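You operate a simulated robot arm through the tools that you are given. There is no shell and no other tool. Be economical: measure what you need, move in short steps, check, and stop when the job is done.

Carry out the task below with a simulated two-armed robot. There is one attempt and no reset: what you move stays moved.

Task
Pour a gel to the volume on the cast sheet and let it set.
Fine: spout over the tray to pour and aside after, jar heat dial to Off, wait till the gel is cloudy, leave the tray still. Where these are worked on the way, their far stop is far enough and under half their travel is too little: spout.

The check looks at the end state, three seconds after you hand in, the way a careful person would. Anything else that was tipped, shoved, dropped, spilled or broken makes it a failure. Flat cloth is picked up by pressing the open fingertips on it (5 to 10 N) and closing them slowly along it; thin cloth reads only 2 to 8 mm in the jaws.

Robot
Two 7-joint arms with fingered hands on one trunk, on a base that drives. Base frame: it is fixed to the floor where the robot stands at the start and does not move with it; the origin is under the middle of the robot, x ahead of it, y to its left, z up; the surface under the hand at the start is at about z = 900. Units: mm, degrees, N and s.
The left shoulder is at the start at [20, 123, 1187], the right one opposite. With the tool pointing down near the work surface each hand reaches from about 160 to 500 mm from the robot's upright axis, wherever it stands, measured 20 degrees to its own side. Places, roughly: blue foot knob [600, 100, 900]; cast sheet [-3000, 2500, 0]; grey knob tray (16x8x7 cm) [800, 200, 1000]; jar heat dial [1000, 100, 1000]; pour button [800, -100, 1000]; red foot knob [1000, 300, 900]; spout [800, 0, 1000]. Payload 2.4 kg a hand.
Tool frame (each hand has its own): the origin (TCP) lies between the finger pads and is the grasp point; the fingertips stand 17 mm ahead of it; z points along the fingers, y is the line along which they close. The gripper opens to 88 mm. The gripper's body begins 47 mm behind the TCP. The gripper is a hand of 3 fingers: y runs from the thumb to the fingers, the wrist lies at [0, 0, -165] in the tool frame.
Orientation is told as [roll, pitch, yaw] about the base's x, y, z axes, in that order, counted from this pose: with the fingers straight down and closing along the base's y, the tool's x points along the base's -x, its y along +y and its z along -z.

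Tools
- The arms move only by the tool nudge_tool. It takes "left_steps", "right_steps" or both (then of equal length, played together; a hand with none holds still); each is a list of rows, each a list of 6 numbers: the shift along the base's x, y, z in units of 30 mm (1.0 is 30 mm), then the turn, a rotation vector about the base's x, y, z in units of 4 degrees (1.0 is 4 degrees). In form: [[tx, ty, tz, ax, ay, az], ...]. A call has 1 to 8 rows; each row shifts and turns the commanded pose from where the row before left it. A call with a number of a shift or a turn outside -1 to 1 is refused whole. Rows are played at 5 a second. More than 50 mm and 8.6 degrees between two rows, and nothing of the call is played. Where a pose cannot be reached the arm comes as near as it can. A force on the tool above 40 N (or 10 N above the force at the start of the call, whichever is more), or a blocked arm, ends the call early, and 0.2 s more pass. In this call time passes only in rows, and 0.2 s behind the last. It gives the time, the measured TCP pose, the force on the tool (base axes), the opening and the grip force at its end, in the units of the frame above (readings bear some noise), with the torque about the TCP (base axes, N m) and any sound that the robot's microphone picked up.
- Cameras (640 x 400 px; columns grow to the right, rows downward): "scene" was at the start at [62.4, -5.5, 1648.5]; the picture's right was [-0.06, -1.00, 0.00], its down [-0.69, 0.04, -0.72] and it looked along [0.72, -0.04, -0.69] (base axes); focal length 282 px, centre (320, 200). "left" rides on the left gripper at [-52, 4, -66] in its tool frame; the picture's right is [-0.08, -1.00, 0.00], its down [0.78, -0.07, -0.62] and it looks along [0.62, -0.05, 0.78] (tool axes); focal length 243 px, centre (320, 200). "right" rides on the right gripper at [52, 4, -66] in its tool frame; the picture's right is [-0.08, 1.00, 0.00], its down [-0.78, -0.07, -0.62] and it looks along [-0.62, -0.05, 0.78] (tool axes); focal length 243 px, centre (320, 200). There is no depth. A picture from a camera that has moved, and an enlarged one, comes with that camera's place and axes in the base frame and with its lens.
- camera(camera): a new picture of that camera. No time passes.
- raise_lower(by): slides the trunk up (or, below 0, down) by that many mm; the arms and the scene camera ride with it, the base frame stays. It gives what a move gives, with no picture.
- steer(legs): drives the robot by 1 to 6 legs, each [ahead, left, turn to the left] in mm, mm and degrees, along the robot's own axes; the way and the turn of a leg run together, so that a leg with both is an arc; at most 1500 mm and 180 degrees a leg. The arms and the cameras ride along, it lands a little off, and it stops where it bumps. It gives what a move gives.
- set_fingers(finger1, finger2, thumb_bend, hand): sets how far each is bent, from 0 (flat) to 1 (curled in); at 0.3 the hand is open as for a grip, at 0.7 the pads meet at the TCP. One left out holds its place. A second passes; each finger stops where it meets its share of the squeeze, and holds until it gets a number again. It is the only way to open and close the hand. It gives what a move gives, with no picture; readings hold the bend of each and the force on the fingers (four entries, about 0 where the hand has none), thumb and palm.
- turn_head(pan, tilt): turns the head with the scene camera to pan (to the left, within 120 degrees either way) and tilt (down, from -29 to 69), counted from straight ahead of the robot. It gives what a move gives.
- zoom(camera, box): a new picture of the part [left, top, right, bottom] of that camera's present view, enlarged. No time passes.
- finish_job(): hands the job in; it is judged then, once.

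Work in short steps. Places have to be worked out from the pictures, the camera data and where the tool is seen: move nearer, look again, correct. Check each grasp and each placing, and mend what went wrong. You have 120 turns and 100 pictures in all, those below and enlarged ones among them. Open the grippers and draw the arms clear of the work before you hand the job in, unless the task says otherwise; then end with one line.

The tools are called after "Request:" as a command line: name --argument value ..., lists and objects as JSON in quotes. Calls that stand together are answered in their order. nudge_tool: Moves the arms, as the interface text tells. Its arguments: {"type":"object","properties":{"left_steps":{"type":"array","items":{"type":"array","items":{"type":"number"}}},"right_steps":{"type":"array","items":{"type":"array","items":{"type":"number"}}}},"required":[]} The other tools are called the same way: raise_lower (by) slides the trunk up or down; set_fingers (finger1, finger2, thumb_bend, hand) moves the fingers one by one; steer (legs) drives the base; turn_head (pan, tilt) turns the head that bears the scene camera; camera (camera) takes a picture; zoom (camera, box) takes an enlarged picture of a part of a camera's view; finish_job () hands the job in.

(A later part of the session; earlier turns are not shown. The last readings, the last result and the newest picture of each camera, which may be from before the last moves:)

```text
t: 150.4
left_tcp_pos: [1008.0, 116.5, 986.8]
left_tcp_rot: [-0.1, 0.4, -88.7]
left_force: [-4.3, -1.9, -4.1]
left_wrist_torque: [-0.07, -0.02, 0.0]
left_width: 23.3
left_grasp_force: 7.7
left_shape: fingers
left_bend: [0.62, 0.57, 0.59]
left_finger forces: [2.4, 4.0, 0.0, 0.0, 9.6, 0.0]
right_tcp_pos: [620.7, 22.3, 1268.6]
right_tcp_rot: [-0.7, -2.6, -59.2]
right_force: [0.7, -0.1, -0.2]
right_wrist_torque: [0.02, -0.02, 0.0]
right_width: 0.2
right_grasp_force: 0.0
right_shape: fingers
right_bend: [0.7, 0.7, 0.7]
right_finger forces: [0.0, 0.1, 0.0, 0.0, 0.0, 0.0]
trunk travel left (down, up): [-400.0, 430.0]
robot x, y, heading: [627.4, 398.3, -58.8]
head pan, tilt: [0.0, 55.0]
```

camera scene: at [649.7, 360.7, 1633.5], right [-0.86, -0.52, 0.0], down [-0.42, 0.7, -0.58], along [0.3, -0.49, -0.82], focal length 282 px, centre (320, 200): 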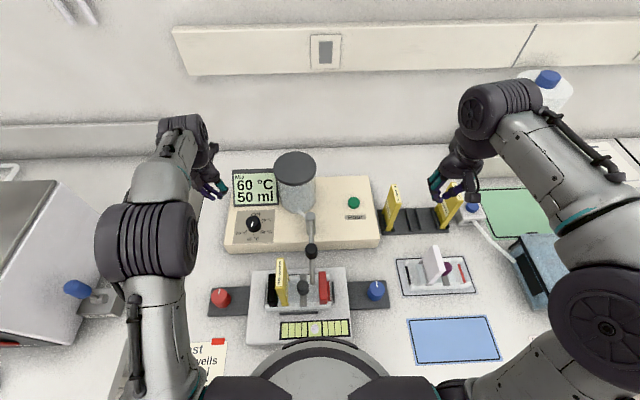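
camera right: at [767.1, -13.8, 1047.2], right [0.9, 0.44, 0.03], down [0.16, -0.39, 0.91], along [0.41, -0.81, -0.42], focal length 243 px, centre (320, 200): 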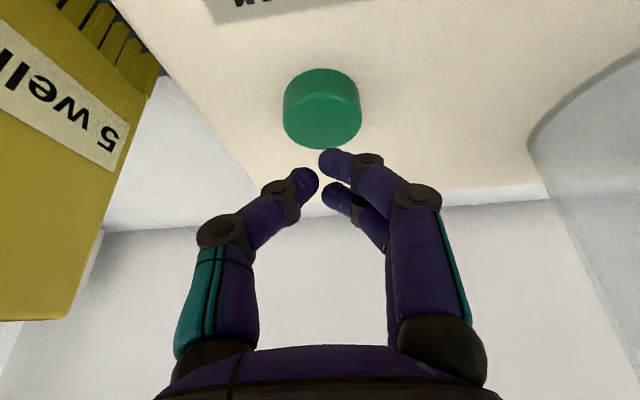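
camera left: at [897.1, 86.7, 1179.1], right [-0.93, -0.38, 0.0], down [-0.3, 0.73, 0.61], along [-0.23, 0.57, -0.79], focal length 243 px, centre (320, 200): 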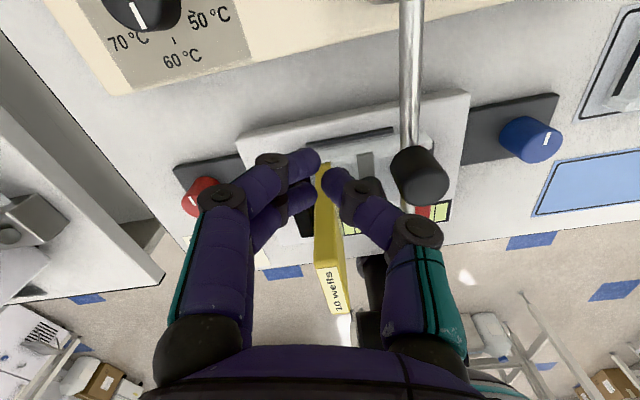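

Gripped. Nudge 3 mm toward centre and turn counter-clockwise 96°.

Request:
nudge_tool --left_steps '[[0, 0.1, 0, 0, 0, 1], [0, 0, 0, 0, 0, 1], [0, 0, 0, 0, 0, 1], [0, 0, 0, 0, 0, 1], [0, 0, 0, 0, 0, 1], [0, 0, 0, 0, 0, 1], [0, 0, 0, 0, 0, 1], [0, 0, 0, 0, 0, 1]]'

Request:
nudge_tool --left_steps '[[0, 0, 0, 0, 0, 1], [0, 0, 0, 0, 0, 1], [0, 0, 0, 0, 0, 1], [0, 0, 0, 0, 0, 1], [0, 0, 0, 0, 0, 1], [0, 0, 0, 0, 0, 1], [0, 0, 0, 0, 0, 1], [0, 0, 0, 0, 0, 1]]'

Request:
nudge_tool --left_steps '[[0, 0, 0, 0, 0, 1], [0, 0, 0, 0, 0, 1], [0, 0, 0, 0, 0, 1], [0, 0, 0, 0, 0, 1], [0, 0, 0, 0, 0, 1], [0, 0, 0, 0, 0, 1], [0, 0, 0, 0, 0, 1], [0, 0, 0, 0, 0, 1]]'

Request:
camera --camera "left"

```text
t: 152.2
left_tcp_pos: [1006.7, 119.8, 987.2]
left_tcp_rot: [-0.1, 0.3, -56.5]
left_force: [14.1, -16.3, -1.7]
left_wrist_torque: [-0.22, -0.22, -0.02]
left_width: 25.5
left_grasp_force: 12.5
left_shape: fingers
left_bend: [0.6, 0.57, 0.6]
left_finger forces: [10.5, 4.9, 0.0, 0.1, 10.0, 0.0]
right_tcp_pos: [621.1, 23.2, 1268.2]
right_tcp_rot: [-0.6, -2.5, -59.0]
right_force: [-0.8, -0.5, 0.8]
right_wrist_torque: [-0.03, -0.02, 0.0]
right_width: 0.0
right_grasp_force: 0.0
right_shape: fingers
right_bend: [0.7, 0.7, 0.7]
right_finger forces: [0.1, 0.0, 0.1, 0.1, 0.0, 0.1]
trunk travel left (down, up): [-400.0, 430.0]
robot x, y, heading: [624.7, 398.3, -59.0]
head pan, tilt: [0.0, 55.0]
```

```text
t: 154.0
left_tcp_pos: [1006.4, 120.9, 988.0]
left_tcp_rot: [-0.5, 0.4, -24.6]
left_force: [22.0, -6.1, 3.3]
left_wrist_torque: [-0.04, -0.34, -0.03]
left_width: 26.0
left_grasp_force: 13.4
left_shape: fingers
left_bend: [0.6, 0.57, 0.61]
left_finger forces: [11.7, 5.3, 0.1, 0.0, 10.0, 0.0]
right_tcp_pos: [619.8, 22.4, 1268.7]
right_tcp_rot: [-0.7, -2.6, -59.2]
right_force: [-0.2, 0.8, 0.3]
right_wrist_torque: [0.0, -0.01, -0.02]
right_width: 0.0
right_grasp_force: 0.1
right_shape: fingers
right_bend: [0.7, 0.7, 0.7]
right_finger forces: [0.0, 0.1, 0.0, 0.0, 0.1, 0.0]
trunk travel left (down, up): [-400.0, 430.0]
robot x, y, heading: [626.9, 399.5, -58.6]
head pan, tilt: [0.0, 55.0]
```

```text
t: 155.8
left_tcp_pos: [1006.5, 121.0, 988.9]
left_tcp_rot: [-0.5, 0.7, 7.5]
left_force: [3.1, 5.4, 1.0]
left_wrist_torque: [0.15, -0.03, -0.03]
left_width: 26.9
left_grasp_force: 10.3
left_shape: fingers
left_bend: [0.58, 0.56, 0.62]
left_finger forces: [7.4, 7.1, 0.0, 0.0, 6.6, 0.0]
right_tcp_pos: [621.0, 22.7, 1268.1]
right_tcp_rot: [-0.7, -2.6, -59.1]
right_force: [0.2, 0.1, 0.5]
right_wrist_torque: [0.0, -0.02, -0.03]
right_width: 0.0
right_grasp_force: 0.1
right_shape: fingers
right_bend: [0.7, 0.7, 0.7]
right_finger forces: [0.1, 0.0, 0.0, 0.1, 0.0, 0.0]
trunk travel left (down, up): [-400.0, 430.0]
robot x, y, heading: [623.3, 398.4, -58.5]
head pan, tilt: [0.0, 55.0]
```

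```text
21 pictures are left
camera left: at [1060.5, 132.5, 1052.3], right [0.21, -0.98, 0.01], down [-0.76, -0.16, 0.63], along [-0.62, -0.14, -0.78], focal length 243 px, centre (320, 200)
```

left: 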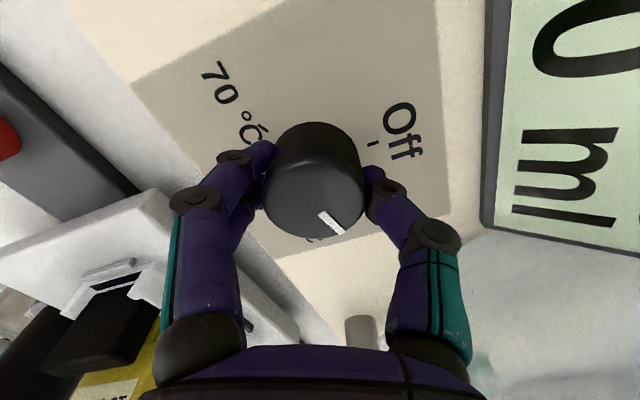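

Dial follows (≈84° left to Off). Keep turning while the wrist allows.

Request:
nudge_tool --left_steps '[[0, 0, 0, 0, 0, 1], [0, 0, 0, 0, 0, 1], [0, 0, 0, 0, 0, 1], [0, 0, 0, 0, 0, 1], [0, 0, 0, 0, 0, 1], [0, 0, 0, 0, 0, 1], [0, 0, 0, 0, 0, 1], [0, 0, 0, 0, 0, 1]]'

Request:
nudge_tool --left_steps '[[0, 0, 0, 0, 0, 1], [0, 0, 0, 0, 0, 1], [0, 0, 0, 0, 0, 1], [0, 0, 0, 0, 0, 1], [0, 0, 0, 0, 0, 1], [0, 0, 0, 0, 0, 1], [0, 0, 0, 0, 0, 1], [0, 0, 0, 0, 0, 1]]'

Request:
camera --camera "left"

```text
t: 157.6
left_tcp_pos: [1007.5, 120.3, 987.8]
left_tcp_rot: [-0.5, 0.7, 39.4]
left_force: [2.5, 11.1, 2.0]
left_wrist_torque: [0.26, -0.01, -0.09]
left_width: 27.3
left_grasp_force: 10.7
left_shape: fingers
left_bend: [0.57, 0.55, 0.62]
left_finger forces: [9.4, 6.6, 0.0, 0.1, 5.8, 0.0]
right_tcp_pos: [620.9, 22.0, 1268.1]
right_tcp_rot: [-0.7, -2.6, -59.1]
right_force: [-0.4, -0.5, 0.4]
right_wrist_torque: [0.04, -0.01, 0.02]
right_width: 0.0
right_grasp_force: 0.1
right_shape: fingers
right_bend: [0.7, 0.7, 0.7]
right_finger forces: [0.0, 0.0, 0.0, 0.0, 0.0, 0.0]
trunk travel left (down, up): [-400.0, 430.0]
robot x, y, heading: [629.2, 398.1, -58.8]
head pan, tilt: [0.0, 55.0]
```

```text
t: 159.4
left_tcp_pos: [1039.2, 183.7, 979.3]
left_tcp_rot: [-0.6, 1.2, 71.1]
left_force: [0.1, 0.1, 0.2]
left_wrist_torque: [-0.01, 0.01, -0.02]
left_width: 2.5
left_grasp_force: 0.0
left_shape: fingers
left_bend: [0.68, 0.68, 0.68]
left_finger forces: [0.1, 0.0, 0.1, 0.1, 0.0, 0.0]
left hand out of reach, approached as far as the arm can: row 4, 5, 6, 7, 8
right_tcp_pos: [621.1, 24.7, 1269.7]
right_tcp_rot: [-0.7, -2.6, -59.1]
right_force: [0.2, -0.6, 0.3]
right_wrist_torque: [0.02, -0.03, -0.02]
right_width: 0.0
right_grasp_force: 0.1
right_shape: fingers
right_bend: [0.7, 0.7, 0.7]
right_finger forces: [0.1, 0.0, 0.0, 0.0, 0.1, 0.0]
trunk travel left (down, up): [-400.0, 430.0]
robot x, y, heading: [627.5, 400.8, -58.9]
head pan, tilt: [0.0, 55.0]
```

```text
20 pictures are left
camera left: at [1052.2, 235.2, 1044.4], right [0.97, -0.24, 0.01], down [-0.19, -0.75, 0.64], along [-0.15, -0.62, -0.77], focal length 243 px, centre (320, 200)
```

left: 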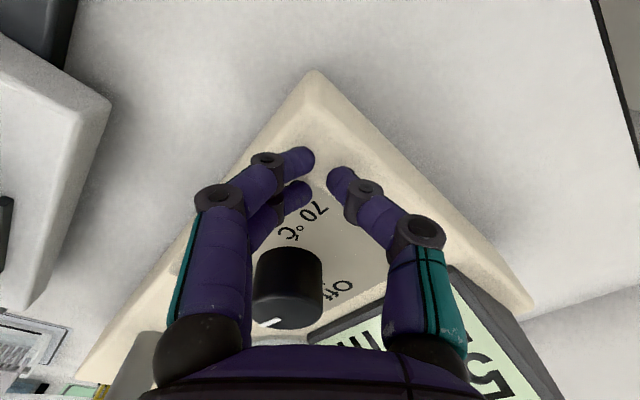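

The wrist hit its limit and slid off. Raise, turn the wrist back 92° and look at the dial.

Request:
nudge_tool --left_steps '[[0, 0, 1, 0, 0, -1], [0, 0, 1, 0, 0, -1], [0, 0, 1, 0, 0, -1], [0, 0, 1, 0, 0, -1], [0, 0, 0.5, 0, 0, -1], [-0.2, -0.4, 0, 0, 0, -1], [-0.2, -0.4, 0, 0, 0, -1], [-0.2, -0.4, 0, 0, 0, -1]]'

Request:
nudge_tool --left_steps '[[-0.2, -0.4, 0, 0, 0, -1], [-0.2, -0.4, 0, 0, 0, -1], [-0.1, -0.1, 0, 0, 0, -1], [0, 0, 0, 0, 0, -1], [0, 0, 0, 0, 0, -1], [0, 0, 0, 0, 0, -1], [0, 0, 0, 0, 0, -1], [0, 0, 0, 0, 0, -1]]'

Request:
nudge_tool --left_steps '[[0, 0, 0, 0, 0, -1], [0, 0, 0, 0, 0, -1], [0, 0, 0, 0, 0, -1], [0, 0, 0, 0, 0, -1], [0, 0, 0, 0, 0, -1], [0, 0, 0, 0, 0, -1], [0, 0, 0, 0, 0, -1]]'

Request:
set_fingers --hand "left" --finger1 0.35 --finger2 0.35 --thumb_bend 0.35

Request:
camera --camera "left"

```text
t: 161.2
left_tcp_pos: [1019.6, 148.0, 1116.7]
left_tcp_rot: [-0.6, 0.8, 39.2]
left_force: [1.4, -0.8, -0.7]
left_wrist_torque: [0.01, 0.02, 0.0]
left_width: 2.3
left_grasp_force: 0.0
left_shape: fingers
left_bend: [0.68, 0.68, 0.68]
left_finger forces: [0.0, 0.0, 0.1, 0.1, 0.0, 0.0]
right_tcp_pos: [619.0, 22.2, 1268.9]
right_tcp_rot: [-0.7, -2.7, -59.1]
right_force: [0.7, -0.4, 0.3]
right_wrist_torque: [0.02, 0.0, -0.01]
right_width: 0.1
right_grasp_force: 0.0
right_shape: fingers
right_bend: [0.7, 0.7, 0.7]
right_finger forces: [0.0, 0.0, 0.0, 0.0, 0.1, 0.1]
trunk travel left (down, up): [-400.0, 430.0]
robot x, y, heading: [623.7, 395.3, -58.4]
head pan, tilt: [0.0, 55.0]
```

```text
t: 163.0
left_tcp_pos: [1002.9, 121.5, 1115.2]
left_tcp_rot: [-0.5, 0.6, 7.4]
left_force: [-1.1, 0.1, 0.3]
left_wrist_torque: [0.01, -0.03, 0.01]
left_width: 2.5
left_grasp_force: 0.1
left_shape: fingers
left_bend: [0.68, 0.68, 0.68]
left_finger forces: [0.1, 0.0, 0.0, 0.0, 0.0, 0.1]
right_tcp_pos: [620.7, 22.6, 1268.4]
right_tcp_rot: [-0.8, -2.6, -59.0]
right_force: [0.5, -0.1, 0.1]
right_wrist_torque: [0.01, 0.0, -0.03]
right_width: 0.0
right_grasp_force: 0.1
right_shape: fingers
right_bend: [0.7, 0.7, 0.7]
right_finger forces: [0.0, 0.0, 0.0, 0.0, 0.0, 0.1]
trunk travel left (down, up): [-400.0, 430.0]
robot x, y, heading: [630.3, 398.1, -58.8]
head pan, tilt: [0.0, 55.0]
```

```text
t: 164.6
left_tcp_pos: [1004.2, 122.5, 1115.4]
left_tcp_rot: [-0.5, 0.5, -20.9]
left_force: [0.9, 0.4, 0.3]
left_wrist_torque: [0.0, 0.03, 0.01]
left_width: 2.7
left_grasp_force: 0.1
left_shape: fingers
left_bend: [0.68, 0.68, 0.68]
left_finger forces: [0.1, 0.1, 0.0, 0.1, 0.0, 0.0]
right_tcp_pos: [620.9, 23.2, 1269.2]
right_tcp_rot: [-0.7, -2.7, -59.1]
right_force: [-0.3, 0.4, 1.1]
right_wrist_torque: [0.0, -0.01, -0.02]
right_width: 0.0
right_grasp_force: 0.1
right_shape: fingers
right_bend: [0.7, 0.7, 0.7]
right_finger forces: [0.0, 0.0, 0.0, 0.0, 0.1, 0.0]
trunk travel left (down, up): [-400.0, 430.0]
robot x, y, heading: [628.2, 399.7, -58.9]
head pan, tilt: [0.0, 55.0]
```

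```text
t: 165.6
left_tcp_pos: [1004.1, 121.2, 1116.1]
left_tcp_rot: [-0.4, 0.5, -20.7]
left_force: [0.9, 0.8, -0.7]
left_wrist_torque: [-0.02, 0.02, -0.01]
left_width: 73.2
left_grasp_force: 0.1
left_shape: fingers
left_bend: [0.35, 0.35, 0.35]
left_finger forces: [0.1, 0.0, 0.0, 0.1, 0.0, 0.0]
right_tcp_pos: [619.8, 23.3, 1269.3]
right_tcp_rot: [-0.7, -2.6, -59.1]
right_force: [1.2, -0.2, 0.8]
right_wrist_torque: [0.02, 0.02, 0.05]
right_width: 0.0
right_grasp_force: 0.0
right_shape: fingers
right_bend: [0.7, 0.7, 0.7]
right_finger forces: [0.0, 0.0, 0.0, 0.1, 0.1, 0.0]
trunk travel left (down, up): [-400.0, 430.0]
robot x, y, heading: [628.7, 400.4, -58.8]
head pan, tilt: [0.0, 55.0]
```

```text
19 pictures are left
camera left: at [1057.3, 107.4, 1180.0], right [-0.27, -0.96, 0.01], down [-0.75, 0.22, 0.63], along [-0.61, 0.17, -0.78], focal length 243 px, centre (320, 200)
```

left: 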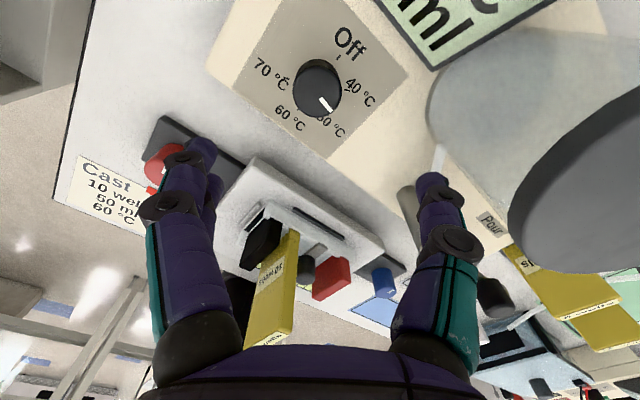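

Dial shows about 50 °C mark (≈105° from Off). Turn the wrist back another 60°, then regrip.

Request:
nudge_tool --left_steps '[[0, 0, -0.5, 0, 0, -1], [0, 0, -0.5, 0, 0, -1], [0, 0, -0.5, 0, 0, -1], [0, 0, -0.5, 0, 0, -1], [0, 0, 0, 0, 0, -1], [0, 0, 0, 0, 0, -1], [0, 0, 0, 0, 0, -1], [0.05, 0, 0, 0, 0, -1]]'

Request:
nudge_tool --left_steps '[[0.05, -0.05, 0, 0, 0, -1], [0, 0, 0, 0, 0, -1], [0, 0, 0, 0, 0, -1], [0, 0, 0, 0, 0, -1], [0, 0, -0.5, 0, 0, -1], [0, 0, -0.6, 0, 0, -1], [0, 0, -0.7, 0, 0, -1], [0, 0, -0.5, 0, 0, 0]]'

Request:
camera --camera "left"

```text
t: 167.4
left_tcp_pos: [1005.4, 121.0, 1055.7]
left_tcp_rot: [-0.3, 0.4, -52.9]
left_force: [0.2, 0.8, -1.0]
left_wrist_torque: [0.0, 0.04, 0.0]
left_width: 73.2
left_grasp_force: 0.1
left_shape: fingers
left_bend: [0.35, 0.35, 0.35]
left_finger forces: [0.1, 0.0, 0.0, 0.1, 0.0, 0.0]
right_tcp_pos: [620.9, 21.9, 1270.0]
right_tcp_rot: [-0.7, -2.5, -59.1]
right_force: [-0.8, -0.3, 0.4]
right_wrist_torque: [-0.01, 0.01, 0.0]
right_width: 0.0
right_grasp_force: 0.0
right_shape: fingers
right_bend: [0.7, 0.7, 0.7]
right_finger forces: [0.0, 0.0, 0.1, 0.1, 0.0, 0.1]
trunk travel left (down, up): [-400.0, 430.0]
robot x, y, heading: [625.9, 397.1, -58.7]
head pan, tilt: [0.0, 55.0]
```

```text
t: 169.2
left_tcp_pos: [1006.5, 118.8, 986.1]
left_tcp_rot: [-0.1, 0.3, -80.7]
left_force: [-0.3, -0.3, -0.2]
left_wrist_torque: [0.0, 0.01, -0.03]
left_width: 73.0
left_grasp_force: 0.1
left_shape: fingers
left_bend: [0.35, 0.35, 0.35]
left_finger forces: [0.0, 0.1, 0.1, 0.0, 0.0, 0.1]
right_tcp_pos: [620.8, 21.8, 1268.7]
right_tcp_rot: [-0.7, -2.6, -59.1]
right_force: [-0.1, 1.4, -0.1]
right_wrist_torque: [0.01, -0.01, 0.0]
right_width: 0.0
right_grasp_force: 0.0
right_shape: fingers
right_bend: [0.7, 0.7, 0.7]
right_finger forces: [0.0, 0.0, 0.0, 0.1, 0.1, 0.0]
trunk travel left (down, up): [-400.0, 430.0]
robot x, y, heading: [625.9, 395.6, -59.0]
head pan, tilt: [0.0, 55.0]
```

```text
18 pictures are left
camera left: at [1022.0, 67.5, 1050.8], right [-0.97, -0.24, 0.0], down [-0.19, 0.76, 0.63], along [-0.15, 0.61, -0.78], focal length 243 px, centre (320, 200)
```

left: 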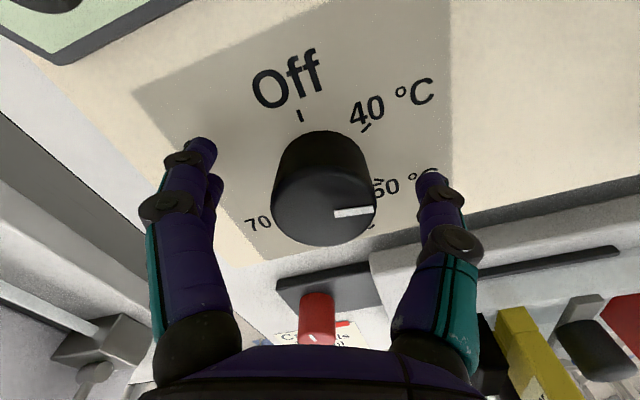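

Pointer ≈100° from Off. Grip a bit firmer and turn counter-clockwise 96°, checking.

Request:
set_fingers --hand "left" --finger1 0.72 --finger2 0.72 --thumb_bend 0.72

Request:
nudge_tool --left_steps '[[0, 0, 0, 0, 0, 1], [0, 0, 0, 0, 0, 1], [0, 0, 0, 0, 0, 1], [0, 0, 0, 0, 0, 1], [0, 0, 0, 0, 0, 1], [0, 0, 0, 0, 0, 1], [0, 0, 0, 0, 0, 1], [0, 0, 0, 0, 0, 1]]'

Request:
nudge_tool --left_steps '[[0, 0, 0, 0, 0, 1], [0, 0, 0, 0, 0, 1], [0, 0, 0, 0, 0, 1], [0, 0, 0, 0, 0, 1], [0, 0, 0, 0, 0, 1], [0, 0, 0, 0, 0, 1], [0, 0, 0, 0, 0, 1], [0, 0, 0, 0, 0, 1]]'

Request:
nudge_tool --left_steps '[[0, 0, 0, 0, 0, 1], [0, 0, 0, 0, 0, 1], [0, 0, 0, 0, 0, 1], [0, 0, 0, 0, 0, 1], [0, 0, 0, 0, 0, 1], [0, 0, 0, 0, 0, 1], [0, 0, 0, 0, 0, 1]]'

Request:
camera --camera "left"

```text
t: 170.2
left_tcp_pos: [1007.2, 118.8, 986.0]
left_tcp_rot: [-0.1, 0.4, -80.7]
left_force: [3.1, -3.2, -5.2]
left_wrist_torque: [-0.05, -0.01, -0.01]
left_width: 25.7
left_grasp_force: 10.5
left_shape: fingers
left_bend: [0.62, 0.59, 0.59]
left_finger forces: [5.6, 6.3, 0.0, 0.0, 9.1, 0.1]
right_tcp_pos: [620.8, 22.5, 1267.8]
right_tcp_rot: [-0.6, -2.6, -59.1]
right_force: [0.0, -0.1, 0.0]
right_wrist_torque: [0.01, 0.03, 0.03]
right_width: 0.0
right_grasp_force: 0.1
right_shape: fingers
right_bend: [0.7, 0.7, 0.7]
right_finger forces: [0.0, 0.0, 0.0, 0.0, 0.0, 0.0]
trunk travel left (down, up): [-400.0, 430.0]
robot x, y, heading: [628.6, 398.2, -58.9]
head pan, tilt: [0.0, 55.0]
```

```text
t: 172.0
left_tcp_pos: [1007.2, 119.6, 986.8]
left_tcp_rot: [-0.3, 0.4, -48.6]
left_force: [6.7, 2.7, -8.0]
left_wrist_torque: [0.09, -0.11, -0.02]
left_width: 25.6
left_grasp_force: 10.2
left_shape: fingers
left_bend: [0.61, 0.59, 0.6]
left_finger forces: [6.4, 7.5, 0.1, 0.0, 6.7, 0.0]
right_tcp_pos: [620.2, 23.9, 1268.9]
right_tcp_rot: [-0.8, -2.6, -59.1]
right_force: [0.0, -0.5, 0.3]
right_wrist_torque: [-0.02, -0.03, 0.03]
right_width: 0.0
right_grasp_force: 0.0
right_shape: fingers
right_bend: [0.7, 0.7, 0.7]
right_finger forces: [0.1, 0.0, 0.0, 0.1, 0.0, 0.0]
trunk travel left (down, up): [-400.0, 430.0]
robot x, y, heading: [630.1, 398.6, -58.7]
head pan, tilt: [0.0, 55.0]
```

```text
t: 173.8
left_tcp_pos: [1008.0, 118.8, 987.2]
left_tcp_rot: [-0.5, 0.5, -16.5]
left_force: [8.5, 8.6, -6.5]
left_wrist_torque: [0.13, -0.16, -0.06]
left_width: 25.6
left_grasp_force: 10.4
left_shape: fingers
left_bend: [0.6, 0.57, 0.61]
left_finger forces: [8.2, 8.6, 0.0, 0.0, 5.3, 0.1]
right_tcp_pos: [620.1, 22.8, 1268.2]
right_tcp_rot: [-0.7, -2.6, -59.1]
right_force: [0.2, -0.7, -0.3]
right_wrist_torque: [-0.01, 0.0, 0.0]
right_width: 0.1
right_grasp_force: 0.1
right_shape: fingers
right_bend: [0.7, 0.7, 0.7]
right_finger forces: [0.1, 0.0, 0.0, 0.0, 0.1, 0.0]
trunk travel left (down, up): [-400.0, 430.0]
robot x, y, heading: [628.1, 396.4, -58.8]
head pan, tilt: [0.0, 55.0]
```

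```text
t: 175.4
left_tcp_pos: [1007.2, 118.1, 987.1]
left_tcp_rot: [-0.6, 0.7, 11.5]
left_force: [7.1, 13.9, -1.4]
left_wrist_torque: [0.21, -0.09, -0.06]
left_width: 26.6
left_grasp_force: 12.0
left_shape: fingers
left_bend: [0.59, 0.57, 0.63]
left_finger forces: [9.9, 8.7, 0.0, 0.1, 5.8, 0.1]
right_tcp_pos: [621.0, 22.7, 1268.6]
right_tcp_rot: [-0.7, -2.7, -59.1]
right_force: [0.6, 0.7, -0.7]
right_wrist_torque: [0.01, 0.02, 0.0]
right_width: 0.2
right_grasp_force: 0.0
right_shape: fingers
right_bend: [0.7, 0.7, 0.7]
right_finger forces: [0.0, 0.0, 0.0, 0.0, 0.1, 0.0]
trunk travel left (down, up): [-400.0, 430.0]
robot x, y, heading: [626.9, 398.9, -58.6]
head pan, tilt: [0.0, 55.0]
```

```text
17 pictures are left
camera left: at [1060.0, 134.2, 1051.0], right [0.28, -0.96, 0.01], down [-0.75, -0.21, 0.63], along [-0.6, -0.18, -0.78], focal length 243 px, centre (320, 200)
```

left: 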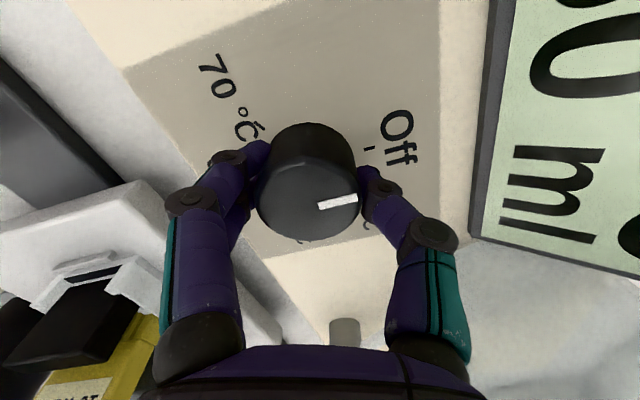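

Pointer now lines up with Off. Release, lift, and check with the scene camera.

Request:
set_fingers --hand "left" --finger1 0.35 --finger2 0.35 --thumb_bend 0.35

Request:
nudge_tool --left_steps '[[0, 0, 1, 0, 0, 0], [0, 0, 1, 0, 0, 0], [0, 0, 1, 0, 0, 0], [0, 0, 1, 0, 0, -1], [0.3, 0.5, 1, 0, 0, -1], [0.3, 0.5, 0.5, 0, 0, -1], [0.3, 0.5, 0.5, 0, 0, -1], [0.3, 0.5, 0.5, 0, 0, -1]]'

Request:
zoom --camera "scene" --box '[220, 160, 420, 320]'

```text
t: 176.4
left_tcp_pos: [1006.6, 118.8, 985.8]
left_tcp_rot: [-0.6, 0.6, 11.2]
left_force: [-0.5, -0.2, -1.0]
left_wrist_torque: [-0.03, 0.01, 0.02]
left_width: 73.0
left_grasp_force: 0.1
left_shape: fingers
left_bend: [0.35, 0.35, 0.35]
left_finger forces: [0.0, 0.1, 0.1, 0.0, 0.1, 0.0]
right_tcp_pos: [620.9, 23.8, 1267.8]
right_tcp_rot: [-0.7, -2.7, -59.2]
right_force: [-0.5, 0.5, -0.1]
right_wrist_torque: [-0.03, -0.02, -0.03]
right_width: 0.0
right_grasp_force: 0.0
right_shape: fingers
right_bend: [0.7, 0.7, 0.7]
right_finger forces: [0.1, 0.0, 0.0, 0.1, 0.0, 0.1]
trunk travel left (down, up): [-400.0, 430.0]
robot x, y, heading: [628.9, 401.3, -58.7]
head pan, tilt: [0.0, 55.0]
```

```text
t: 178.2
left_tcp_pos: [1042.6, 181.2, 1181.1]
left_tcp_rot: [-0.5, 0.5, -8.7]
left_force: [-0.1, 0.1, 1.0]
left_wrist_torque: [-0.01, -0.03, -0.02]
left_width: 73.4
left_grasp_force: 0.0
left_shape: fingers
left_bend: [0.35, 0.35, 0.35]
left_finger forces: [0.0, 0.1, 0.0, 0.1, 0.0, 0.1]
right_tcp_pos: [620.9, 23.7, 1269.3]
right_tcp_rot: [-0.7, -2.7, -59.1]
right_force: [0.1, -0.5, -1.0]
right_wrist_torque: [0.03, 0.03, -0.02]
right_width: 0.0
right_grasp_force: 0.2
right_shape: fingers
right_bend: [0.7, 0.7, 0.7]
right_finger forces: [0.1, 0.1, 0.1, 0.0, 0.1, 0.0]
trunk travel left (down, up): [-400.0, 430.0]
robot x, y, heading: [625.5, 401.6, -59.0]
head pan, tilt: [0.0, 55.0]
```

```text
2.50 times, centred on (320, 240) of scene
camera zoom: at [650.7, 361.4, 1633.5], right [-0.86, -0.52, 0.0], down [-0.42, 0.7, -0.58], along [0.3, -0.49, -0.82], focal length 706 px, centre (320, 100)
```

zoom: 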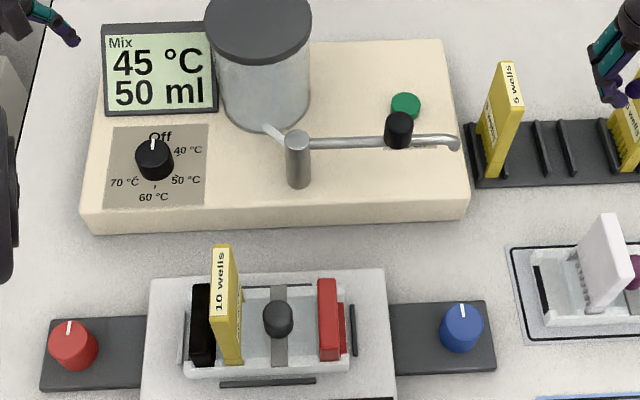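

Dial at Off, mix cooling, spout aside, 50 ml. Open the right hand, raise the left arm clear, and check the gel.

Request:
set_fingers --hand "right" --finger1 0.3 --finger2 0.3 --thumb_bend 0.3

Request:
nudge_tool --left_steps '[[-0.3, 0.3, 1, 0, 0, -1], [-0.3, 0.3, 1, 0, 0, -1], [-0.3, 0.3, 1, 0, 0, -1], [-0.3, 0.3, 0.5, 0, 0, -1], [-0.3, 0.3, 0, 0, 0, -1], [-0.3, 0.3, 0, 0, 0, -1], [-0.3, 0.3, 0, 0, 0, -1], [-0.3, 0.3, 0, 0, 0, -1]]'

Request:
zoom --camera "scene" --box '[270, 255, 350, 310]'

Request:
zoom --camera "scene" --box '[230, 160, 290, 250]'

```text
t: 179.2
left_tcp_pos: [1042.1, 180.9, 1180.9]
left_tcp_rot: [-0.5, 0.5, -8.8]
left_force: [-0.3, -0.1, -0.1]
left_wrist_torque: [0.05, 0.0, 0.03]
left_width: 73.2
left_grasp_force: 0.0
left_shape: fingers
left_bend: [0.35, 0.35, 0.35]
left_finger forces: [0.1, 0.0, 0.0, 0.0, 0.1, 0.1]
right_tcp_pos: [620.8, 22.9, 1270.2]
right_tcp_rot: [-0.7, -2.6, -59.1]
right_force: [-0.6, -0.3, 0.0]
right_wrist_torque: [0.0, -0.02, 0.02]
right_width: 84.1
right_grasp_force: 0.2
right_shape: fingers
right_bend: [0.3, 0.3, 0.3]
right_finger forces: [0.1, 0.1, 0.1, 0.1, 0.0, 0.0]
trunk travel left (down, up): [-400.0, 430.0]
robot x, y, heading: [628.8, 396.8, -58.7]
head pan, tilt: [0.0, 55.0]
```

```text
t: 181.0
left_tcp_pos: [968.9, 252.2, 1286.5]
left_tcp_rot: [-0.3, 0.4, -40.9]
left_force: [-0.1, 0.2, 0.3]
left_wrist_torque: [0.04, 0.01, -0.01]
left_width: 73.3
left_grasp_force: 0.0
left_shape: fingers
left_bend: [0.35, 0.35, 0.35]
left_finger forces: [0.0, 0.0, 0.0, 0.0, 0.0, 0.1]
right_tcp_pos: [619.5, 22.0, 1268.8]
right_tcp_rot: [-0.7, -2.6, -59.1]
right_force: [0.0, 0.6, 0.4]
right_wrist_torque: [-0.04, -0.01, -0.01]
right_width: 84.1
right_grasp_force: 0.1
right_shape: fingers
right_bend: [0.3, 0.3, 0.3]
right_finger forces: [0.0, 0.1, 0.1, 0.0, 0.0, 0.0]
trunk travel left (down, up): [-400.0, 430.0]
robot x, y, heading: [626.5, 398.0, -58.7]
head pan, tilt: [0.0, 55.0]
```

```text
7.27 times, centred on (310, 282) of scene
camera zoom: at [650.7, 361.3, 1633.5], right [-0.86, -0.52, 0.0], down [-0.42, 0.7, -0.58], along [0.3, -0.49, -0.82], focal length 2052 px, centre (393, -400)
```

zoom: 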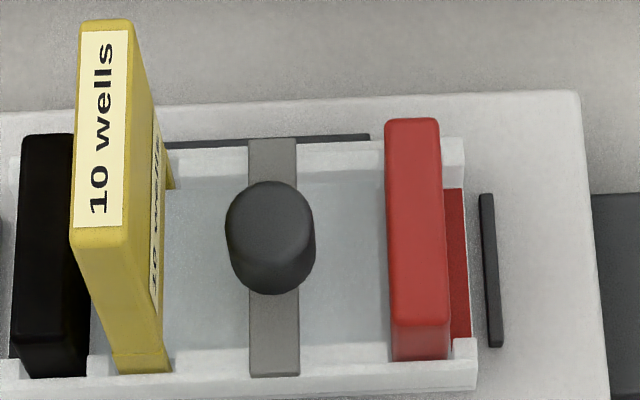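

```text
4.44 times, centred on (260, 205) of scene
camera zoom: at [650.7, 361.3, 1633.5], right [-0.86, -0.52, 0.0], down [-0.42, 0.7, -0.58], along [0.3, -0.49, -0.82], focal length 1254 px, centre (587, 178)
```

zoom: 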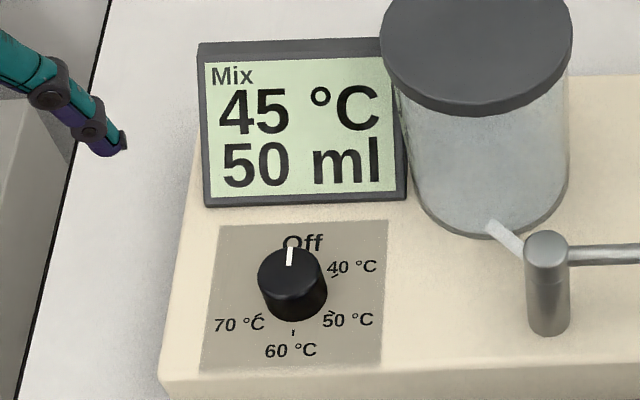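

Dial is exactly at Off. The gel still looks clear; pass time by raising the trunk (arms clear) and panning the head.

Request:
raise_lower --by 200

Request:
turn_head --pan 110 --tilt 20

Request:
turn_head --pan -110 --tilt 20

Request:
turn_head --pan 110 --tilt 20

Request:
turn_head --pan -110 --tilt 20

Request:
turn_head --pan 110 --tilt 20

Request:
turn_head --pan 0 --tilt 60

Request:
camera --camera "scene"

```text
t: 183.1
left_tcp_pos: [968.2, 253.1, 1487.3]
left_tcp_rot: [-0.3, 0.4, -40.7]
left_force: [0.2, -0.3, -0.2]
left_wrist_torque: [0.0, 0.03, 0.01]
left_width: 73.3
left_grasp_force: 0.0
left_shape: fingers
left_bend: [0.35, 0.35, 0.35]
left_finger forces: [0.0, 0.0, 0.1, 0.0, 0.0, 0.1]
right_tcp_pos: [619.0, 24.3, 1469.8]
right_tcp_rot: [-0.7, -2.7, -59.1]
right_force: [0.1, 1.1, -0.6]
right_wrist_torque: [0.02, -0.02, 0.04]
right_width: 84.1
right_grasp_force: 0.0
right_shape: fingers
right_bend: [0.3, 0.3, 0.3]
right_finger forces: [0.0, 0.1, 0.0, 0.1, 0.1, 0.0]
trunk travel left (down, up): [-600.0, 230.0]
robot x, y, heading: [626.6, 398.2, -58.9]
head pan, tilt: [0.0, 55.0]
```

```text
t: 185.0
left_tcp_pos: [968.7, 252.9, 1485.8]
left_tcp_rot: [-0.3, 0.5, -40.8]
left_force: [-0.2, -0.5, 0.0]
left_wrist_torque: [0.0, -0.02, -0.02]
left_width: 73.4
left_grasp_force: 0.0
left_shape: fingers
left_bend: [0.35, 0.35, 0.35]
left_finger forces: [0.0, 0.0, 0.0, 0.0, 0.1, 0.0]
right_tcp_pos: [620.1, 23.7, 1468.1]
right_tcp_rot: [-0.7, -2.6, -59.1]
right_force: [0.2, 0.5, -0.6]
right_wrist_torque: [0.03, 0.0, 0.03]
right_width: 84.2
right_grasp_force: 0.2
right_shape: fingers
right_bend: [0.3, 0.3, 0.3]
right_finger forces: [0.0, 0.1, 0.0, 0.0, 0.0, 0.0]
trunk travel left (down, up): [-600.0, 230.0]
robot x, y, heading: [628.3, 396.3, -58.6]
head pan, tilt: [110.0, 20.0]
```

```text
t: 188.2
left_tcp_pos: [967.9, 252.5, 1484.4]
left_tcp_rot: [-0.3, 0.4, -40.8]
left_force: [-0.1, -0.4, -0.2]
left_wrist_torque: [0.0, -0.05, 0.02]
left_width: 73.4
left_grasp_force: 0.1
left_shape: fingers
left_bend: [0.35, 0.35, 0.35]
left_finger forces: [0.0, 0.0, 0.0, 0.0, 0.0, 0.0]
right_tcp_pos: [619.5, 23.7, 1468.9]
right_tcp_rot: [-0.7, -2.7, -59.0]
right_force: [0.5, -1.4, 0.0]
right_wrist_torque: [-0.03, -0.02, -0.02]
right_width: 84.0
right_grasp_force: 0.0
right_shape: fingers
right_bend: [0.3, 0.3, 0.3]
right_finger forces: [0.0, 0.0, 0.0, 0.1, 0.0, 0.0]
trunk travel left (down, up): [-600.0, 230.0]
robot x, y, heading: [627.5, 396.8, -58.6]
head pan, tilt: [-110.0, 20.0]
```

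```text
t: 191.3
left_tcp_pos: [967.9, 253.5, 1485.7]
left_tcp_rot: [-0.4, 0.4, -40.8]
left_force: [0.5, 0.0, 1.0]
left_wrist_torque: [0.0, 0.01, -0.01]
left_width: 73.3
left_grasp_force: 0.1
left_shape: fingers
left_bend: [0.35, 0.35, 0.35]
left_finger forces: [0.0, 0.0, 0.0, 0.0, 0.1, 0.0]
right_tcp_pos: [619.1, 23.7, 1468.3]
right_tcp_rot: [-0.6, -2.6, -59.1]
right_force: [-0.9, 0.5, -0.2]
right_wrist_torque: [0.01, -0.01, 0.01]
right_width: 84.0
right_grasp_force: 0.1
right_shape: fingers
right_bend: [0.3, 0.3, 0.3]
right_finger forces: [0.0, 0.1, 0.1, 0.1, 0.0, 0.0]
trunk travel left (down, up): [-600.0, 230.0]
robot x, y, heading: [627.8, 397.0, -58.5]
head pan, tilt: [110.0, 20.0]
```

```text
t: 194.5
left_tcp_pos: [968.5, 254.3, 1485.2]
left_tcp_rot: [-0.3, 0.3, -40.7]
left_force: [0.6, -0.5, -0.7]
left_wrist_torque: [-0.01, -0.02, 0.01]
left_width: 73.5
left_grasp_force: 0.1
left_shape: fingers
left_bend: [0.35, 0.35, 0.35]
left_finger forces: [0.0, 0.0, 0.1, 0.0, 0.1, 0.0]
right_tcp_pos: [619.3, 24.4, 1467.7]
right_tcp_rot: [-0.7, -2.6, -59.1]
right_force: [0.5, 0.8, -0.5]
right_wrist_torque: [0.02, -0.03, 0.03]
right_width: 84.2
right_grasp_force: 0.0
right_shape: fingers
right_bend: [0.3, 0.3, 0.3]
right_finger forces: [0.0, 0.1, 0.0, 0.1, 0.0, 0.0]
trunk travel left (down, up): [-600.0, 230.0]
robot x, y, heading: [627.5, 401.0, -58.7]
head pan, tilt: [-110.0, 20.0]
```

```text
t: 197.7
left_tcp_pos: [968.5, 252.5, 1485.4]
left_tcp_rot: [-0.3, 0.4, -40.6]
left_force: [-0.5, -0.5, -0.2]
left_wrist_torque: [0.01, 0.05, 0.01]
left_width: 73.7
left_grasp_force: 0.1
left_shape: fingers
left_bend: [0.35, 0.35, 0.35]
left_finger forces: [0.1, 0.1, 0.1, 0.1, 0.0, 0.0]
right_tcp_pos: [619.6, 23.4, 1468.4]
right_tcp_rot: [-0.7, -2.6, -59.1]
right_force: [-0.8, 0.4, -0.1]
right_wrist_torque: [-0.01, 0.02, 0.0]
right_width: 84.1
right_grasp_force: 0.1
right_shape: fingers
right_bend: [0.3, 0.3, 0.3]
right_finger forces: [0.0, 0.1, 0.1, 0.0, 0.0, 0.1]
trunk travel left (down, up): [-600.0, 230.0]
robot x, y, heading: [628.2, 398.3, -58.9]
head pan, tilt: [110.0, 20.0]
```

```text
t: 199.5
left_tcp_pos: [968.0, 252.6, 1485.5]
left_tcp_rot: [-0.3, 0.4, -40.8]
left_force: [0.2, -0.3, 0.2]
left_wrist_torque: [-0.03, 0.03, 0.0]
left_width: 73.3
left_grasp_force: 0.0
left_shape: fingers
left_bend: [0.35, 0.35, 0.35]
left_finger forces: [0.1, 0.0, 0.0, 0.1, 0.1, 0.0]
right_tcp_pos: [620.2, 23.3, 1468.5]
right_tcp_rot: [-0.8, -2.6, -59.1]
right_force: [0.0, -0.7, -0.4]
right_wrist_torque: [-0.02, -0.02, 0.03]
right_width: 84.1
right_grasp_force: 0.1
right_shape: fingers
right_bend: [0.3, 0.3, 0.3]
right_finger forces: [0.1, 0.0, 0.0, 0.0, 0.0, 0.0]
trunk travel left (down, up): [-600.0, 230.0]
robot x, y, heading: [628.5, 398.7, -59.1]
head pan, tilt: [0.0, 60.0]
```

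```text
13 pictures are left
camera scene: at [646.7, 366.6, 1827.4], right [-0.86, -0.52, 0.0], down [-0.45, 0.74, -0.51], along [0.26, -0.43, -0.86], focal length 282 px, centre (320, 200)
```

scene: 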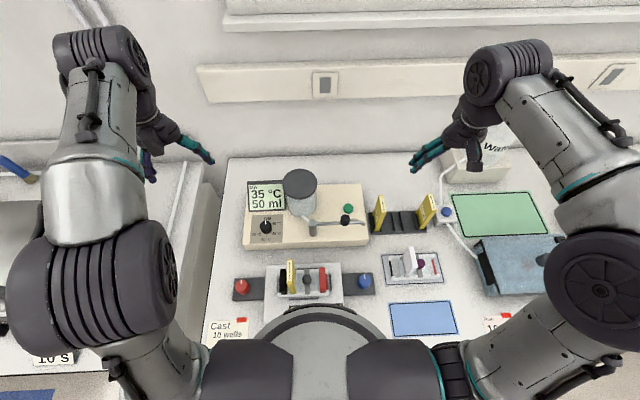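

Everything undisturbed; zoom on the gel.

Request:
zoom --camera "scene" --box '[265, 255, 345, 310]'

```text
7.27 times, centred on (305, 282) of scene
camera zoom: at [646.7, 366.6, 1827.4], right [-0.86, -0.52, 0.0], down [-0.45, 0.74, -0.51], along [0.26, -0.43, -0.86], focal length 2052 px, centre (429, -400)
```

zoom: 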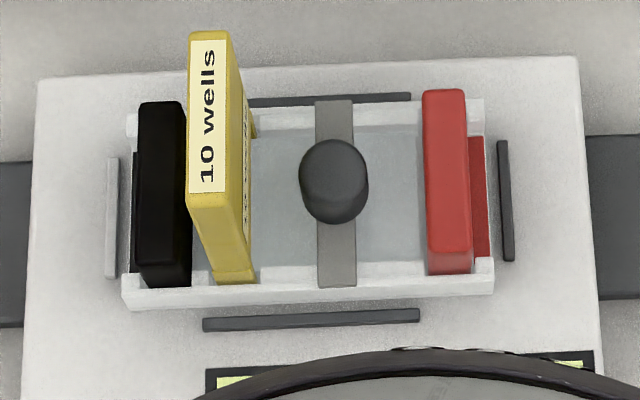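

Not yet cloudy (grey, transparent). Wait further.

Request:
turn_head --pan 110 --tilt 20

Request:
turn_head --pan -110 --tilt 20

Request:
turn_head --pan 110 --tilt 20

Request:
turn_head --pan -110 --tilt 20

Request:
turn_head --pan 110 --tilt 20

Request:
turn_head --pan -110 --tilt 20

Request:
turn_head --pan 110 --tilt 20

Request:
turn_head --pan -110 --tilt 20

Request:
turn_head --pan 0 --tilt 60

Request:
zoom --camera "scene" --box '[265, 255, 345, 310]'

```text
t: 201.4
left_tcp_pos: [968.4, 253.3, 1485.6]
left_tcp_rot: [-0.2, 0.3, -40.8]
left_force: [0.1, 0.6, -0.7]
left_wrist_torque: [-0.01, 0.03, 0.01]
left_width: 73.4
left_grasp_force: 0.2
left_shape: fingers
left_bend: [0.35, 0.35, 0.35]
left_finger forces: [0.1, 0.0, 0.0, 0.0, 0.0, 0.1]
right_tcp_pos: [620.1, 23.5, 1468.8]
right_tcp_rot: [-0.6, -2.6, -59.1]
right_force: [0.3, -0.2, -0.3]
right_wrist_torque: [0.04, 0.01, 0.0]
right_width: 84.2
right_grasp_force: 0.1
right_shape: fingers
right_bend: [0.3, 0.3, 0.3]
right_finger forces: [0.1, 0.1, 0.0, 0.0, 0.1, 0.1]
trunk travel left (down, up): [-600.0, 230.0]
robot x, y, heading: [628.9, 397.9, -58.8]
head pan, tilt: [110.0, 20.0]
```

```text
t: 204.6
left_tcp_pos: [968.2, 252.9, 1485.8]
left_tcp_rot: [-0.2, 0.4, -40.8]
left_force: [0.1, -0.1, 0.2]
left_wrist_torque: [-0.03, 0.03, -0.02]
left_width: 73.1
left_grasp_force: 0.0
left_shape: fingers
left_bend: [0.35, 0.35, 0.35]
left_finger forces: [0.1, 0.0, 0.1, 0.0, 0.0, 0.0]
right_tcp_pos: [620.1, 24.1, 1468.9]
right_tcp_rot: [-0.7, -2.6, -59.0]
right_force: [-0.4, 0.4, 0.1]
right_wrist_torque: [0.01, -0.03, 0.02]
right_width: 84.0
right_grasp_force: 0.1
right_shape: fingers
right_bend: [0.3, 0.3, 0.3]
right_finger forces: [0.0, 0.1, 0.0, 0.0, 0.0, 0.0]
trunk travel left (down, up): [-600.0, 230.0]
robot x, y, heading: [627.0, 397.8, -58.8]
head pan, tilt: [-110.0, 20.0]
```

```text
t: 207.7
left_tcp_pos: [968.3, 253.0, 1485.5]
left_tcp_rot: [-0.2, 0.4, -40.7]
left_force: [0.3, 0.5, -0.2]
left_wrist_torque: [0.02, 0.01, 0.0]
left_width: 73.1
left_grasp_force: 0.0
left_shape: fingers
left_bend: [0.35, 0.35, 0.35]
left_finger forces: [0.1, 0.1, 0.0, 0.0, 0.1, 0.1]
right_tcp_pos: [618.4, 23.7, 1467.8]
right_tcp_rot: [-0.8, -2.5, -59.1]
right_force: [0.7, 0.3, -1.6]
right_wrist_torque: [0.04, 0.03, 0.02]
right_width: 84.2
right_grasp_force: 0.0
right_shape: fingers
right_bend: [0.3, 0.3, 0.3]
right_finger forces: [0.0, 0.1, 0.0, 0.1, 0.0, 0.1]
trunk travel left (down, up): [-600.0, 230.0]
robot x, y, heading: [627.4, 396.2, -58.6]
head pan, tilt: [110.0, 20.0]
```

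```text
t: 210.9
left_tcp_pos: [969.1, 253.0, 1485.8]
left_tcp_rot: [-0.3, 0.3, -40.7]
left_force: [-0.6, -0.6, -0.7]
left_wrist_torque: [0.02, 0.02, 0.0]
left_width: 73.3
left_grasp_force: 0.0
left_shape: fingers
left_bend: [0.35, 0.35, 0.35]
left_finger forces: [0.0, 0.0, 0.0, 0.1, 0.0, 0.0]
right_tcp_pos: [619.3, 23.6, 1469.4]
right_tcp_rot: [-0.7, -2.5, -59.1]
right_force: [0.5, 0.7, -1.0]
right_wrist_torque: [-0.01, 0.0, -0.01]
right_width: 83.9
right_grasp_force: 0.0
right_shape: fingers
right_bend: [0.3, 0.3, 0.3]
right_finger forces: [0.1, 0.1, 0.0, 0.0, 0.0, 0.0]
trunk travel left (down, up): [-600.0, 230.0]
robot x, y, heading: [628.8, 398.7, -58.8]
head pan, tilt: [-110.0, 20.0]
```

```text
t: 214.1
left_tcp_pos: [968.0, 253.3, 1485.3]
left_tcp_rot: [-0.3, 0.4, -40.7]
left_force: [-0.5, 0.1, 0.4]
left_wrist_torque: [0.0, -0.01, -0.01]
left_width: 73.0
left_grasp_force: 0.1
left_shape: fingers
left_bend: [0.35, 0.35, 0.35]
left_finger forces: [0.0, 0.0, 0.1, 0.1, 0.0, 0.1]
right_tcp_pos: [619.8, 24.3, 1468.3]
right_tcp_rot: [-0.7, -2.6, -59.1]
right_force: [0.5, -0.1, -0.8]
right_wrist_torque: [-0.01, 0.01, -0.01]
right_width: 84.1
right_grasp_force: 0.1
right_shape: fingers
right_bend: [0.3, 0.3, 0.3]
right_finger forces: [0.0, 0.0, 0.1, 0.0, 0.0, 0.1]
trunk travel left (down, up): [-600.0, 230.0]
robot x, y, heading: [627.5, 400.3, -58.9]
head pan, tilt: [110.0, 20.0]
```

```text
t: 217.2
left_tcp_pos: [968.6, 252.7, 1485.7]
left_tcp_rot: [-0.3, 0.3, -40.7]
left_force: [-0.8, 0.1, -0.8]
left_wrist_torque: [0.0, -0.01, -0.02]
left_width: 73.4
left_grasp_force: 0.0
left_shape: fingers
left_bend: [0.35, 0.35, 0.35]
left_finger forces: [0.0, 0.2, 0.0, 0.0, 0.1, 0.0]
right_tcp_pos: [620.5, 23.5, 1469.0]
right_tcp_rot: [-0.8, -2.5, -59.2]
right_force: [0.2, 0.2, -0.4]
right_wrist_torque: [-0.02, 0.01, -0.01]
right_width: 84.1
right_grasp_force: 0.1
right_shape: fingers
right_bend: [0.3, 0.3, 0.3]
right_finger forces: [0.0, 0.0, 0.1, 0.0, 0.0, 0.1]
trunk travel left (down, up): [-600.0, 230.0]
robot x, y, heading: [630.2, 399.0, -59.0]
head pan, tilt: [-110.0, 20.0]
```

```text
t: 220.4
left_tcp_pos: [968.1, 252.3, 1486.2]
left_tcp_rot: [-0.4, 0.4, -40.7]
left_force: [0.0, 0.2, 0.4]
left_wrist_torque: [0.02, -0.03, 0.04]
left_width: 73.2
left_grasp_force: 0.0
left_shape: fingers
left_bend: [0.35, 0.35, 0.35]
left_finger forces: [0.0, 0.0, 0.0, 0.0, 0.1, 0.1]
right_tcp_pos: [620.8, 24.6, 1468.2]
right_tcp_rot: [-0.7, -2.6, -59.1]
right_force: [-1.5, -0.1, 0.2]
right_wrist_torque: [-0.02, 0.04, -0.02]
right_width: 84.0
right_grasp_force: 0.0
right_shape: fingers
right_bend: [0.3, 0.3, 0.3]
right_finger forces: [0.0, 0.0, 0.0, 0.1, 0.1, 0.1]
trunk travel left (down, up): [-600.0, 230.0]
robot x, y, heading: [627.2, 400.0, -58.6]
head pan, tilt: [110.0, 20.0]
```

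```text
t: 223.5
left_tcp_pos: [968.0, 253.6, 1485.4]
left_tcp_rot: [-0.3, 0.3, -40.8]
left_force: [-0.1, -0.4, -0.1]
left_wrist_torque: [-0.01, -0.04, 0.03]
left_width: 73.3
left_grasp_force: 0.0
left_shape: fingers
left_bend: [0.35, 0.35, 0.35]
left_finger forces: [0.1, 0.0, 0.1, 0.0, 0.0, 0.0]
right_tcp_pos: [619.7, 23.9, 1469.3]
right_tcp_rot: [-0.7, -2.6, -59.1]
right_force: [0.1, 0.3, 0.7]
right_wrist_torque: [-0.03, -0.01, -0.03]
right_width: 83.8
right_grasp_force: 0.1
right_shape: fingers
right_bend: [0.3, 0.3, 0.3]
right_finger forces: [0.1, 0.0, 0.1, 0.0, 0.1, 0.0]
trunk travel left (down, up): [-600.0, 230.0]
robot x, y, heading: [627.7, 394.8, -58.8]
head pan, tilt: [-110.0, 20.0]
```

```text
t: 225.4
left_tcp_pos: [968.1, 253.6, 1485.7]
left_tcp_rot: [-0.2, 0.4, -40.7]
left_force: [-0.6, -0.3, -0.6]
left_wrist_torque: [0.01, -0.03, 0.02]
left_width: 73.4
left_grasp_force: 0.0
left_shape: fingers
left_bend: [0.35, 0.35, 0.35]
left_finger forces: [0.0, 0.1, 0.0, 0.0, 0.0, 0.0]
right_tcp_pos: [619.3, 25.1, 1469.2]
right_tcp_rot: [-0.7, -2.6, -59.0]
right_force: [0.8, 1.0, 0.5]
right_wrist_torque: [-0.03, -0.01, 0.0]
right_width: 84.2
right_grasp_force: 0.0
right_shape: fingers
right_bend: [0.3, 0.3, 0.3]
right_finger forces: [0.1, 0.1, 0.0, 0.1, 0.1, 0.0]
trunk travel left (down, up): [-600.0, 230.0]
robot x, y, heading: [629.5, 399.5, -58.9]
head pan, tilt: [0.0, 60.0]
```

```text
7.27 times, centred on (305, 282) of scene
camera zoom: at [646.6, 366.6, 1827.4], right [-0.86, -0.52, 0.0], down [-0.45, 0.74, -0.51], along [0.26, -0.43, -0.86], focal length 2052 px, centre (429, -400)
```

zoom: 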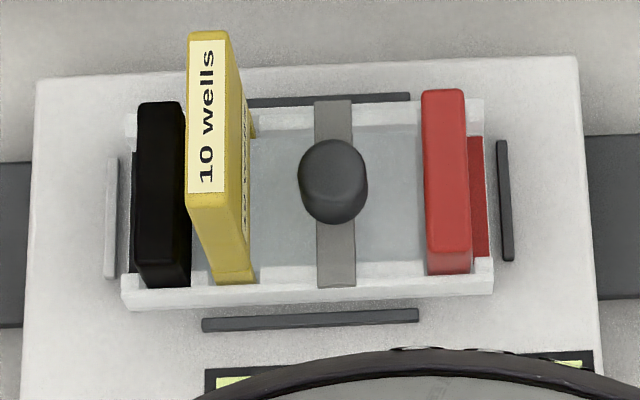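

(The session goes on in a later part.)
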